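You operate a simulated robot arm through the tools that you are given. There is no shell and no other tool. Be economical: measure what you need, move in short steps, check, and stop when the job is done.

You run a simulated robot arm. Do the job below in one go: nothing can be reset, and whatever is moved stays where it is left.

## Task
Put one of the cans from the top of the bench on the card there.
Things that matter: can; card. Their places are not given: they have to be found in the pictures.

It is judged by the outcome, as a careful person would: the job done as asked, and still so three seconds after it is handed in. It fails if anything else is knocked over, pushed out of place, dropped, spilled or broken.

## Robot
A 7-joint arm with a two-finger parallel gripper, fixed in place. Base frame: the origin is at the foot of the arm, x ahead of it, y to its left, z up; the work surface is at about z = 0. Units: m, rad, N and s.
With the tool pointing down near the work surface it reaches from about 0.24 to 0.62 m from the base axis. Its first joint turns from -1.152 to 1.152 rad. Payload 2.6 kg.
The TCP is the grasp point between the finger pads, 0.03 m short of the fingertips. In the tool frame z runs along the fingers and y along their closing line. Largest opening 0.094 m; finger width 0.028, thickness 0.01; the body of the gripper, 0.05 by 0.096 m, starts 0.055 m behind the TCP.
Orientation is that of the tool frame in the base frame, as [roll, pitch, yaw] about the fixed x, y, z axes, in that order (R = Rz(yaw) Ry(pitch) Rx(roll)). With the fingers straight down and closing along the base's y, the tool's x points along the base's -x, its y along +y and its z along -z.

## Interface
- The arm moves only by the tool move_arm. Its argument "steps" is a list of rows, each an object of numbers (a shift or turn left out is 0, a gripper value left out holds the last): "gripper": the finger opening in cm, from 0 to 9.4; "x", "y", "z": the shift along the base's x, y, z in units of 300 mm (1.0 is 300 mm); "wx", "wy", "wz": the turn, a rotation vector about the base's x, y, z in units of 120 degrees (1.0 is 120 degrees). In form: [{"gripper": .., "x": .., "y": .., "z": .., "wx": .., "wy": .., "wz": ..}, ...]. A call has 1 to 10 rows; each row is the pose to reach, as a shift and turn from the pose commanded when the call began. A call with a number of a shift or a turn outside -1 to 1 is refused whole. Rows are played at 5 a second. More than 0.05 m and 0.15 rad between two rows, or a gripper value outside its range, and nothing of the call is played. Where a pose cannot be reached the arm comes as near as it can. A force on the tool above 40 N (or 10 N above the force at the start of the call, whichever is more), or a blocked arm, ends the call early, and 0.2 s more pass. Each finger travels about 0.072 m/s and halts on what it meets, pressing with about 25 N; the grip force reading is that of the motor and also rises with nothing between the fingers. The clock runs only during rows and for 0.2 s after the last one: add rows that repeat a pose to give the fingers time. It gives the time, the measured TCP pose, the force on the tool (base axes), the opening and the grip force at its end, in the units of the frame above (readings bear some noise).
- Cameras (640 x 400 px; columns grow to the right, rows downward): "scene" is fixed at [0.0473, 0.4357, 0.5609]; the picture's right is [-0.58, -0.81, 0.00], its down [-0.54, 0.39, -0.74] and it looks along [0.61, -0.43, -0.67] (base axes); focal length 270 px, centre (320, 200). "wrist" rides on the gripper at [-0.037, 0, -0.058] in the tool frame; the picture's right is [0.00, -1.00, 0.00], its down [0.97, 0.00, -0.24] and it looks along [0.24, 0.00, 0.97] (tool axes); focal length 218 px, centre (320, 200).
- capture(camera): a new picture of that camera. The clock stands still meanwhile.
- measure_at(camera, pixels): for up to 12 pixels [column, row] of the newest picture of that camera ("zoom" is the newest enlarged one), the place [x, y, z] in the base frame of the surface seen there, good to about 0.003 m, but the place of the scene camera against the robot may be out by one fixed shift of up to 0.025 m in any direction. The clock stands still meanwhile.
- close_up(camera, box): a new picture of the part [left, top, right, bottom] of that camera's present view, enlarged. The clock stands still meanwhile.
- hand_in(): hands the job in; it is judged then, once.

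Work in short steps. Measure before you move; look again where a grasp or a placing could have gone wrong, and mend it. You have 60 turns and 30 pictures in all, those below and enlarged ones among them. Open the gripper and draw the arm clear of the work before you hand the job in, unless the task says otherwise; then end with one line.

The tools are called after ">>>" as a command line: name --argument value ..., lists and objects as JSON in quotes. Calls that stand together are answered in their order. move_arm: Moves the arm, as the interface text tells. Its arguments: {"type":"object","properties":{"steps":{"type":"array"}},"required":["steps"]} The other tools are called the same way: capture (camera) takes a picture; measure_at (camera, pixels) gives the place of the surface under pixels of a picture; close_up (camera, box) takes an enlarged picture of a part of a camera's view; hand_in () hands the job in.

At the start:

```text
time: 0.0
ee_pos: [0.4017, 0.1427, 0.2791]
orientation: [3.141, 0.0, -3.141]
wrist_force: [0.2, 0.6, 0.6]
finger_gap: 0.0936
grip_force: 0.1
```

scene: 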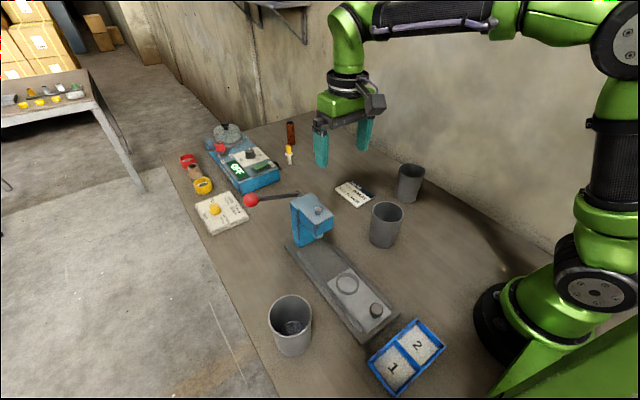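
wrist: 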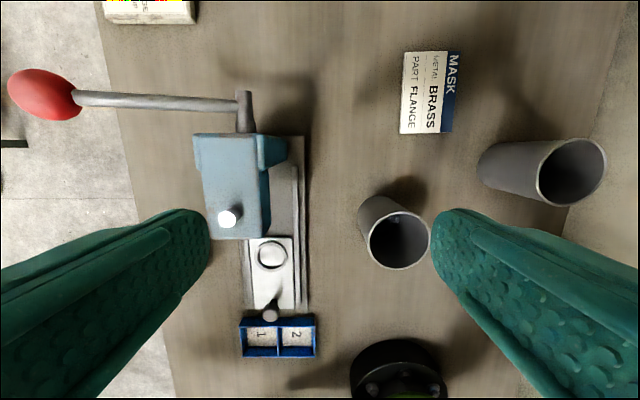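

The pictures show three grey cans (scene about (291,325), (386,224), (410,183)) and a labelled card at (354,193), plus a white plate at (222,213). I take enlarged views to tell what is what.

>>> close_up --camera "scene" --box '[320, 150, 440, 255]'

>>> close_up --camera "scene" --box '[170, 110, 330, 240]'

>>> measure_at --camera "wrist" --pixels '[[404, 52], [461, 53], [452, 133], [401, 133], [428, 92], [362, 215], [398, 268], [428, 240], [395, 225], [540, 175], [605, 165], [340, 120]]'

>>> measure_at --camera "scene" --pixels '[[354, 193], [337, 188], [353, 206], [374, 196], [386, 240], [371, 210], [402, 212], [387, 203], [410, 190], [397, 170], [424, 172], [291, 325]]'

```text
3.81 times, centred on (380, 202) of scene
```

zoom: 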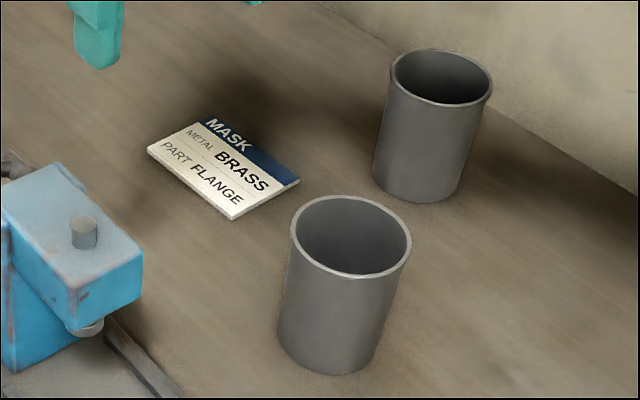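

```text
3.08 times, centred on (250, 175) of scene
```

zoom: 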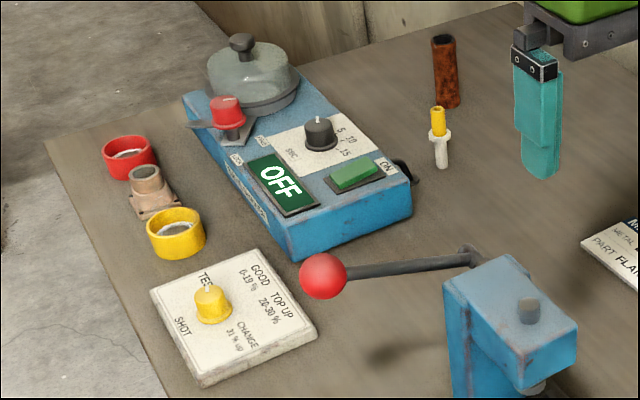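

```text
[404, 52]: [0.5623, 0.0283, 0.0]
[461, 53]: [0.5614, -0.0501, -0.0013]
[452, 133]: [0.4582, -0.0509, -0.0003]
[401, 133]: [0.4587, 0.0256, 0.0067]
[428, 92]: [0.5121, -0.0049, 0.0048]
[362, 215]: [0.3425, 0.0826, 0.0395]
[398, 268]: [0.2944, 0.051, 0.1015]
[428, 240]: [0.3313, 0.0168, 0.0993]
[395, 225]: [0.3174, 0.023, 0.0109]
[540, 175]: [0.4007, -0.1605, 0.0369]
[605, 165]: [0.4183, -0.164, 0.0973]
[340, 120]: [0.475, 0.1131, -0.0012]
```

```text
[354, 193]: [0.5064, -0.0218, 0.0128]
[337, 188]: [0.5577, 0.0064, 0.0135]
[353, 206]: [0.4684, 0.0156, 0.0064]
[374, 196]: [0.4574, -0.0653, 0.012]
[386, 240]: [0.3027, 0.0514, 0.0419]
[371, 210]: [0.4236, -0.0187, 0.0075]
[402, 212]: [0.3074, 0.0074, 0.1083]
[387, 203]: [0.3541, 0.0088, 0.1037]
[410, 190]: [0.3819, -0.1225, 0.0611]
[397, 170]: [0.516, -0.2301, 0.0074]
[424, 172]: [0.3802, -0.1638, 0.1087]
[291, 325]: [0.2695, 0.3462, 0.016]
```

The "MASK / METAL BRASS" card is centred near (0.511, -0.012), about 0.10 x 0.075 m. The nearest can is around (0.33, 0.05), and I enlarge the wrist view to see its rim and any contents.

>>> close_up --camera "wrist" --box '[340, 120, 620, 295]'

>>> close_up --camera "scene" --box '[250, 280, 330, 370]'

>>> measure_at --camera "wrist" --pixels '[[363, 235], [396, 211], [427, 232], [400, 269], [370, 258], [540, 183], [605, 160], [563, 205], [580, 139], [390, 200], [401, 195]]'

```text
2.29 times, centred on (480, 208) of wrist
```

zoom: 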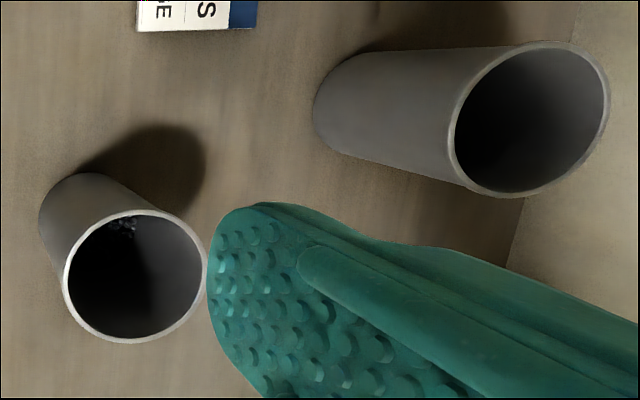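

```text
4.44 times, centred on (290, 325) of scene
```

zoom: 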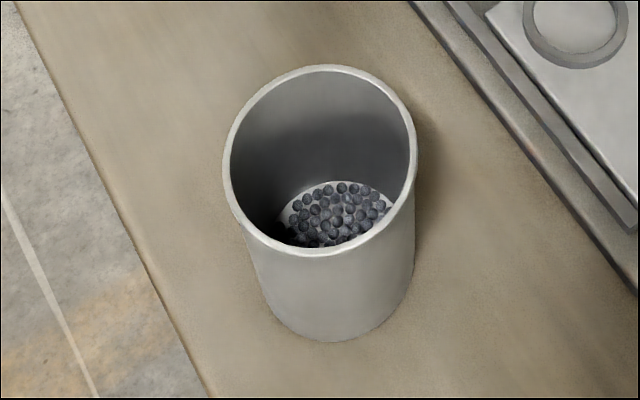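

```text
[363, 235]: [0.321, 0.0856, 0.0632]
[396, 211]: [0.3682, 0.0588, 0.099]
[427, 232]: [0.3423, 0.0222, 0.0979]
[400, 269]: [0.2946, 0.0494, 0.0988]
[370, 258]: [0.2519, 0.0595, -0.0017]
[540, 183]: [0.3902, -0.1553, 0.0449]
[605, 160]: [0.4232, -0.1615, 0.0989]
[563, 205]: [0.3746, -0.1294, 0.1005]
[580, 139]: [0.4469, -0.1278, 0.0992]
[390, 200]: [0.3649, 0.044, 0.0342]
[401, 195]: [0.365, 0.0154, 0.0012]
```

Can A's rim is centred about (0.331, 0.051, 0.099), with a diameter near 0.073 m, and it seems to hold something at the bottom, like the third can's shot. I move above the cans at the same height to look inside before choosing.

>>> move_arm --steps '[{"gripper": 9.4, "x": -0.03, "y": -0.1}, {"gripper": 9.4, "x": -0.06, "y": -0.2}, {"gripper": 9.4, "x": -0.1, "y": -0.3}, {"gripper": 9.4, "x": -0.1, "y": -0.45}, {"gripper": 9.4, "x": -0.1, "y": -0.55}, {"gripper": 9.4, "x": -0.1, "y": -0.55}]'

>>> capture --camera "wrist"

```text
time: 1.4
ee_pos: [0.3731, -0.0243, 0.2799]
orientation: [-3.141, -0.001, -3.141]
wrist_force: [0.0, -0.3, 0.3]
finger_gap: 0.0939
grip_force: 0.2
```

```text
23 pictures are left
```

wrist: 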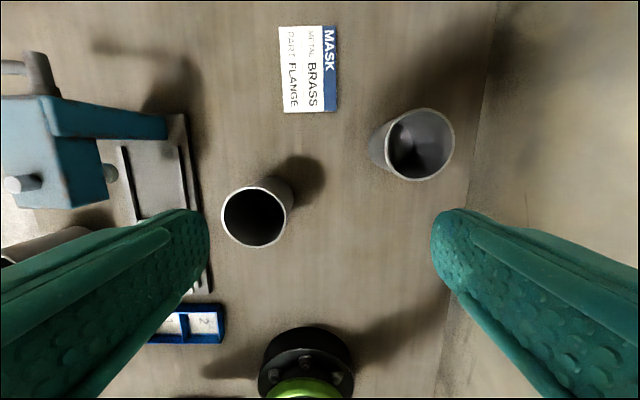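

Can A is now at (256,215) and can B at (415,145). I enlarge both and measure the rims and card corners again.

>>> close_up --camera "wrist" --box '[210, 95, 470, 258]'

>>> measure_at --camera "wrist" --pixels '[[222, 215], [290, 208], [253, 247], [268, 185], [282, 29], [334, 29], [336, 109], [287, 110], [310, 68], [388, 145], [454, 143], [422, 110]]'

```text
2.45 times, centred on (340, 176) of wrist
```

zoom: 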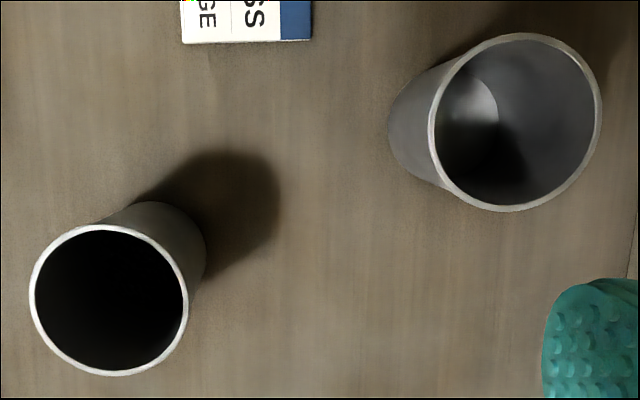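

```text
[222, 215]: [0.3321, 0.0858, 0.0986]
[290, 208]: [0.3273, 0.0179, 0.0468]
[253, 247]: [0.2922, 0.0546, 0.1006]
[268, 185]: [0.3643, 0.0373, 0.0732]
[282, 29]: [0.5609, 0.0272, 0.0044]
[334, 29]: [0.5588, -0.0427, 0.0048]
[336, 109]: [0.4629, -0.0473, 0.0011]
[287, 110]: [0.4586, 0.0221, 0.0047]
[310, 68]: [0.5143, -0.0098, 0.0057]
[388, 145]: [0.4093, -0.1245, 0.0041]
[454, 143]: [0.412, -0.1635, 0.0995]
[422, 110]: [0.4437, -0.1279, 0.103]
```

Can B shows a bare floor, so it is empty, and its rim is centred near (0.411, -0.127). I choose it, since nothing can spill, and move above it with the fingertips still over the rim.

>>> move_arm --steps '[{"gripper": 9.4, "x": 0.04, "y": -0.12}, {"gripper": 9.4, "x": 0.08, "y": -0.24}, {"gripper": 9.4, "x": 0.128, "y": -0.347}, {"gripper": 9.4, "x": 0.128, "y": -0.347, "z": -0.12}, {"gripper": 9.4, "x": 0.128, "y": -0.347, "z": -0.24}, {"gripper": 9.4, "x": 0.128, "y": -0.347, "z": -0.36}, {"gripper": 9.4, "x": 0.128, "y": -0.347, "z": -0.36}]'

>>> capture --camera "wrist"

>>> capture --camera "scene"

```text
time: 3.0
ee_pos: [0.4119, -0.1281, 0.1692]
orientation: [3.141, -0.001, 3.141]
wrist_force: [-0.1, -1.1, -0.1]
finger_gap: 0.0939
grip_force: 0.0
```

```text
21 pictures are left
```

wrist: 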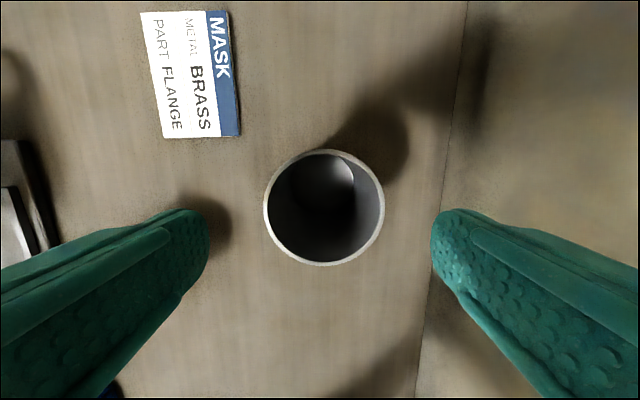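

```text
20 pictures are left
```

scene: 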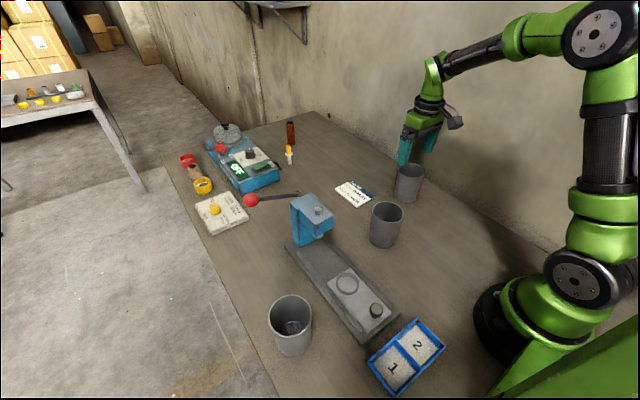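

The can sits nearly centred between the fingers (rim from column 263 to 385). I measure the rim for the final correction.

>>> measure_at --camera "wrist" --pixels '[[265, 207], [383, 207], [324, 151], [324, 263], [282, 165], [366, 249], [366, 165], [282, 249], [143, 14], [227, 12], [239, 134], [164, 138]]'

```text
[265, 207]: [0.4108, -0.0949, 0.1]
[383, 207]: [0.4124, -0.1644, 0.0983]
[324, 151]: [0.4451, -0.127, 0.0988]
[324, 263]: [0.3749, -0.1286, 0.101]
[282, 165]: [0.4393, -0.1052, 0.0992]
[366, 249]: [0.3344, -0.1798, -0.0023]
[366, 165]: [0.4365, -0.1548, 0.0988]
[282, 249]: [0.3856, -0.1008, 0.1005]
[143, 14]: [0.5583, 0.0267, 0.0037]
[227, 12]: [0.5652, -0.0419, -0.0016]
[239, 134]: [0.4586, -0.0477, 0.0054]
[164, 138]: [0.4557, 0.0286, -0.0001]
```

The rim centre is (0.4105, -0.1297), so I shift about 1.5 mm and lower to a TCP height of about 0.058 without closing.

>>> move_arm --steps '[{"gripper": 9.4, "x": -0.004, "y": -0.005, "z": -0.07}, {"gripper": 9.4, "x": -0.004, "y": -0.005, "z": -0.15}, {"gripper": 9.4, "x": -0.004, "y": -0.005, "z": -0.23}, {"gripper": 9.4, "x": -0.004, "y": -0.005, "z": -0.3}, {"gripper": 9.4, "x": -0.004, "y": -0.005, "z": -0.37}, {"gripper": 9.4, "x": -0.004, "y": -0.005, "z": -0.37}]'

```text
time: 4.4
ee_pos: [0.4087, -0.1286, 0.06]
orientation: [-3.141, 0.0, 3.141]
wrist_force: [0.1, 0.1, 0.9]
finger_gap: 0.0939
grip_force: 0.1
```

The arm is down with no contact, so I close on the can gradually.

>>> move_arm --steps '[{"gripper": 8.4}, {"gripper": 7.6}, {"gripper": 7.0}, {"gripper": 6.0}, {"gripper": 6.0}, {"gripper": 6.0}]'

```text
time: 5.8
ee_pos: [0.4101, -0.1285, 0.0601]
orientation: [-3.141, -0.001, -3.141]
wrist_force: [0.8, -1.1, -0.1]
finger_gap: 0.0707
grip_force: 25.2
```

The opening halted at 0.0707 m with 25 N, so the can is held. I lift it a little and check.

>>> move_arm --steps '[{"gripper": 6.0, "z": 0.04}, {"gripper": 6.0, "z": 0.1}, {"gripper": 6.0, "z": 0.17}, {"gripper": 6.0, "z": 0.22}, {"gripper": 6.0, "z": 0.22}]'

>>> capture --camera "scene"

>>> capture --camera "wrist"

```text
time: 7.0
ee_pos: [0.4085, -0.1296, 0.1254]
orientation: [3.142, 0.0, -3.141]
wrist_force: [0.5, -0.1, -1.4]
finger_gap: 0.0709
grip_force: 25.3
```

```text
19 pictures are left
```

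scene: 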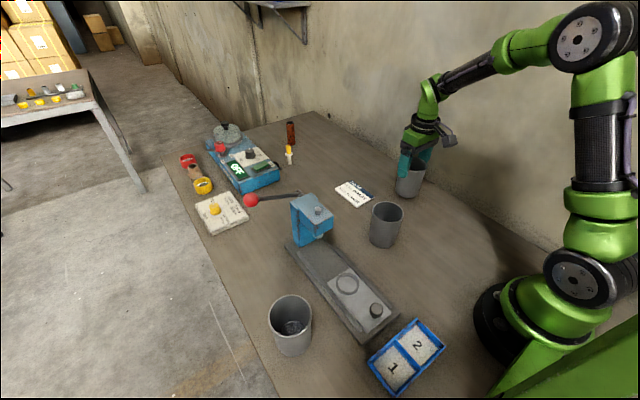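

```text
18 pictures are left
```

wrist: 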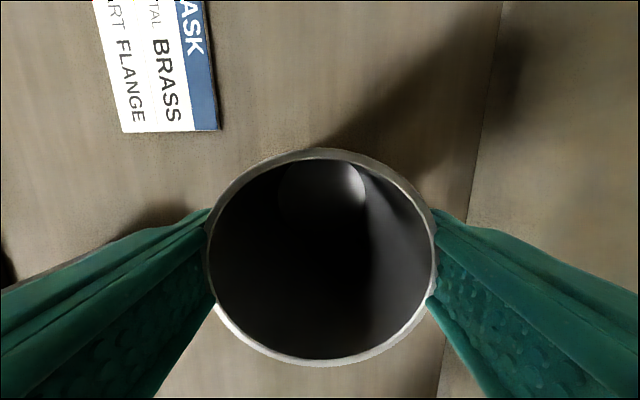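

The can is lifted with its grip steady, and its base clears the bench by about 6 cm. I carry it level to above the card centre (0.509, -0.010).

>>> move_arm --steps '[{"gripper": 6.0, "x": 0.03, "y": 0.035}, {"gripper": 6.0, "x": 0.085, "y": 0.1}, {"gripper": 6.0, "x": 0.145, "y": 0.175}, {"gripper": 6.0, "x": 0.21, "y": 0.25}, {"gripper": 6.0, "x": 0.27, "y": 0.32}, {"gripper": 6.0, "x": 0.315, "y": 0.375}, {"gripper": 6.0, "x": 0.333, "y": 0.397}, {"gripper": 6.0, "x": 0.333, "y": 0.397}]'

>>> close_up --camera "scene" --box '[290, 120, 440, 245]'

```text
time: 8.8
ee_pos: [0.5083, -0.0097, 0.1259]
orientation: [-3.141, 0.0, 3.142]
wrist_force: [0.0, -0.4, -0.9]
finger_gap: 0.0709
grip_force: 24.7
```

```text
3.20 times, centred on (365, 182) of scene
```

zoom: 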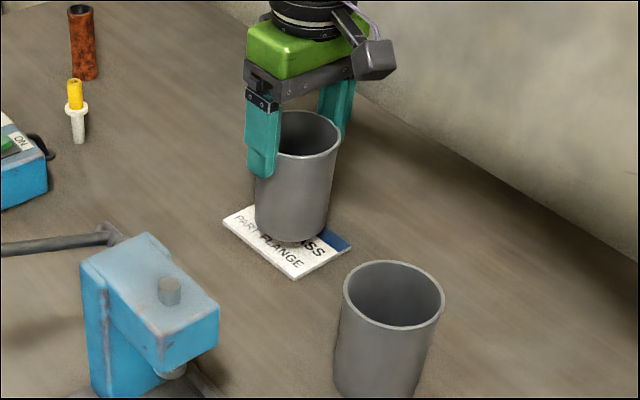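

The can hangs above the card, and the card top is about 5 mm up, so contact should come near TCP z of 0.065. I lower to just above that.

>>> move_arm --steps '[{"gripper": 6.0, "z": -0.05}, {"gripper": 6.0, "z": -0.1}, {"gripper": 6.0, "z": -0.15}, {"gripper": 6.0, "z": -0.185}, {"gripper": 6.0, "z": -0.185}]'

>>> close_up --camera "scene" --box '[310, 140, 410, 223]'

```text
time: 9.7
ee_pos: [0.5128, -0.0066, 0.0856]
orientation: [3.138, 0.013, 3.14]
wrist_force: [-1.4, -0.4, 8.1]
finger_gap: 0.0706
grip_force: 25.6
stopped in row 4: the force on the tool passed its limit (the readings are from after the stop); the commanded pose is now the measured one
```

```text
4.82 times, centred on (360, 182) of scene
```

zoom: 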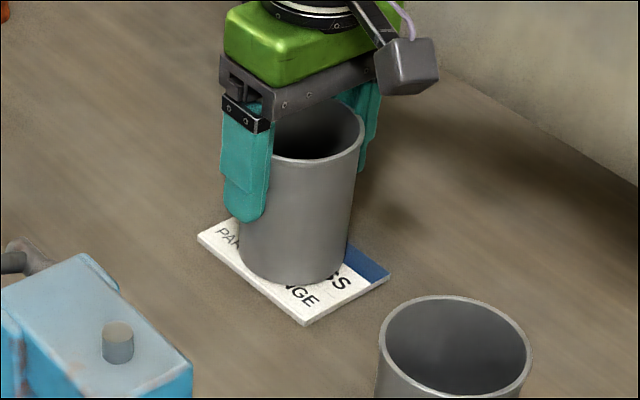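

Contact came at z 0.0856, about 2 cm higher than expected, so the can may have slipped in the grip or tilted. I look from the wrist and measure the rim and base.

>>> capture --camera "wrist"

>>> measure_at --camera "zoom" --pixels '[[276, 145], [300, 164], [340, 157], [362, 128], [290, 275], [245, 250], [340, 262], [305, 310], [210, 240], [375, 275], [244, 210], [300, 220]]'

```text
15 pictures are left
```

wrist: 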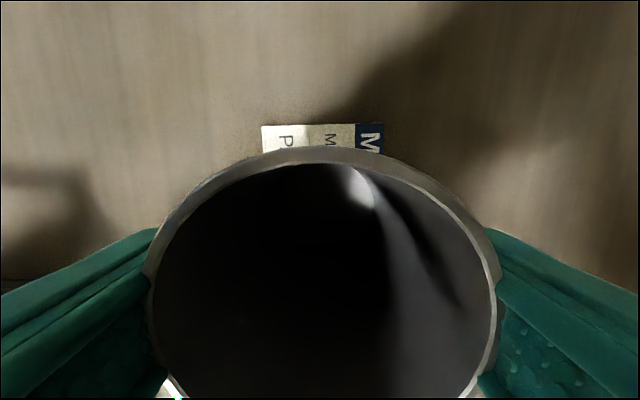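

```text
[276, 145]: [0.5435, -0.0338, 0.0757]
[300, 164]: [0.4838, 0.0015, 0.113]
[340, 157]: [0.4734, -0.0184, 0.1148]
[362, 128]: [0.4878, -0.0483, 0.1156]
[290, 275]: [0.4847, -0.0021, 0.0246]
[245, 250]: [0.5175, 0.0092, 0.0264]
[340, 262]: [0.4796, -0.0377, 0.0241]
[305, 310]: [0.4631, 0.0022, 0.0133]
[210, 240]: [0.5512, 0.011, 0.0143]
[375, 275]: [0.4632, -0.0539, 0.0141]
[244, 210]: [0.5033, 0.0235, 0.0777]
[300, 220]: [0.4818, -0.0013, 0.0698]
```

The rim is at about 0.106 m once the scene camera's ~9 mm offset is allowed for, and it is level, so the can did slip about 2 cm and its base now rests on the card. I level the tool (0.013 rad) and check the force before letting go.

>>> move_arm --steps '[{"gripper": 6.0, "wy": 0.006}, {"gripper": 6.0, "wy": 0.006}]'

>>> close_up --camera "scene" --box '[330, 160, 400, 218]'

```text
time: 10.3
ee_pos: [0.5122, -0.0073, 0.0847]
orientation: [3.138, 0.001, 3.139]
wrist_force: [4.5, -0.8, 12.2]
finger_gap: 0.0705
grip_force: 25.0
```

```text
6.90 times, centred on (365, 189) of scene
```

zoom: 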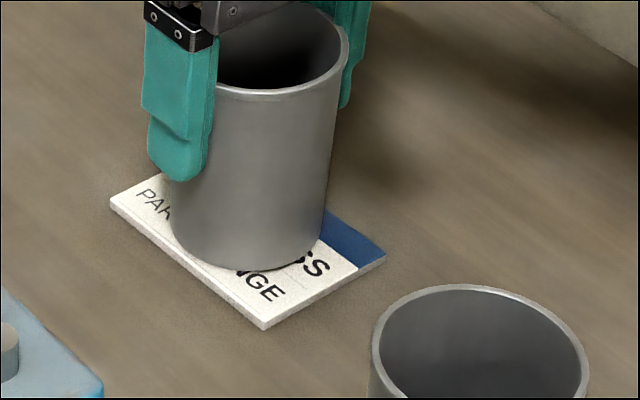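

The base sits on the card inside its edges, with 12 N of pressing force. I ease up by 1 mm and open slowly.

>>> move_arm --steps '[{"gripper": 6.0, "z": 0.004}, {"gripper": 6.9, "z": 0.004}, {"gripper": 7.1, "z": 0.004}, {"gripper": 7.4, "z": 0.004}, {"gripper": 7.8, "z": 0.004}, {"gripper": 8.4, "z": 0.004}, {"gripper": 9.0, "z": 0.004}, {"gripper": 9.2, "z": 0.004}]'

>>> close_up --camera "scene" --box '[330, 160, 400, 218]'

>>> capture --camera "wrist"

```text
time: 12.1
ee_pos: [0.5118, -0.0087, 0.0851]
orientation: [3.139, -0.001, 3.139]
wrist_force: [-0.3, 0.0, -0.1]
finger_gap: 0.0921
grip_force: 0.0
```

```text
6.90 times, centred on (365, 189) of scene
```

zoom: 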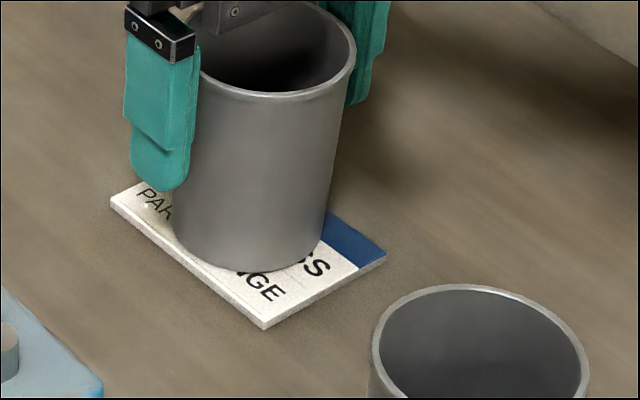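

```text
12 pictures are left
```

wrist: 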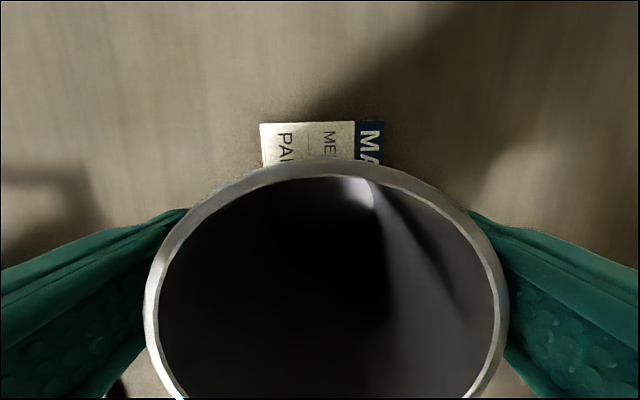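

The can has settled flat on the card and both fingers are clear of it. I raise the arm straight up.

>>> move_arm --steps '[{"gripper": 9.4, "z": 0.04}, {"gripper": 9.4, "z": 0.1}, {"gripper": 9.4, "z": 0.2}, {"gripper": 9.4, "z": 0.32}, {"gripper": 9.4, "z": 0.45}, {"gripper": 9.4, "z": 0.58}, {"gripper": 9.4, "x": -0.1, "z": 0.62}, {"gripper": 9.4, "x": -0.2, "z": 0.62}, {"gripper": 9.4, "x": -0.2, "z": 0.62}]'

>>> capture --camera "wrist"

>>> capture --camera "scene"

```text
time: 14.1
ee_pos: [0.4484, -0.0082, 0.2707]
orientation: [3.137, 0.0, 3.14]
wrist_force: [0.6, 0.3, -0.2]
finger_gap: 0.0941
grip_force: 0.0
```

```text
11 pictures are left
```

wrist: 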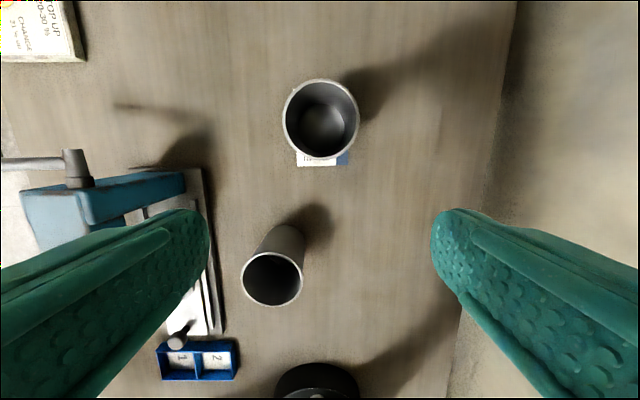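

```text
10 pictures are left
```

scene: 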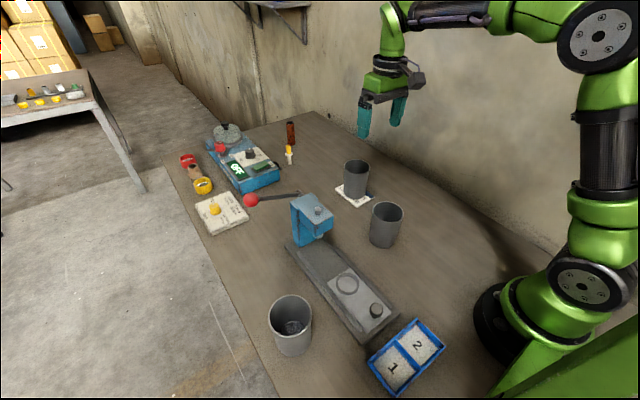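

The can stands upright on the card at scene (355,180), everything else is where it was, and the arm is clear with the gripper open. I hand the job in.

>>> hand_in

```text
The job is handed in.
```

The empty can nearest the wall now stands upright on the "MASK / METAL BRASS" card. It slipped about 2 cm in the grip while being carried but settled flat, and nothing else was moved.
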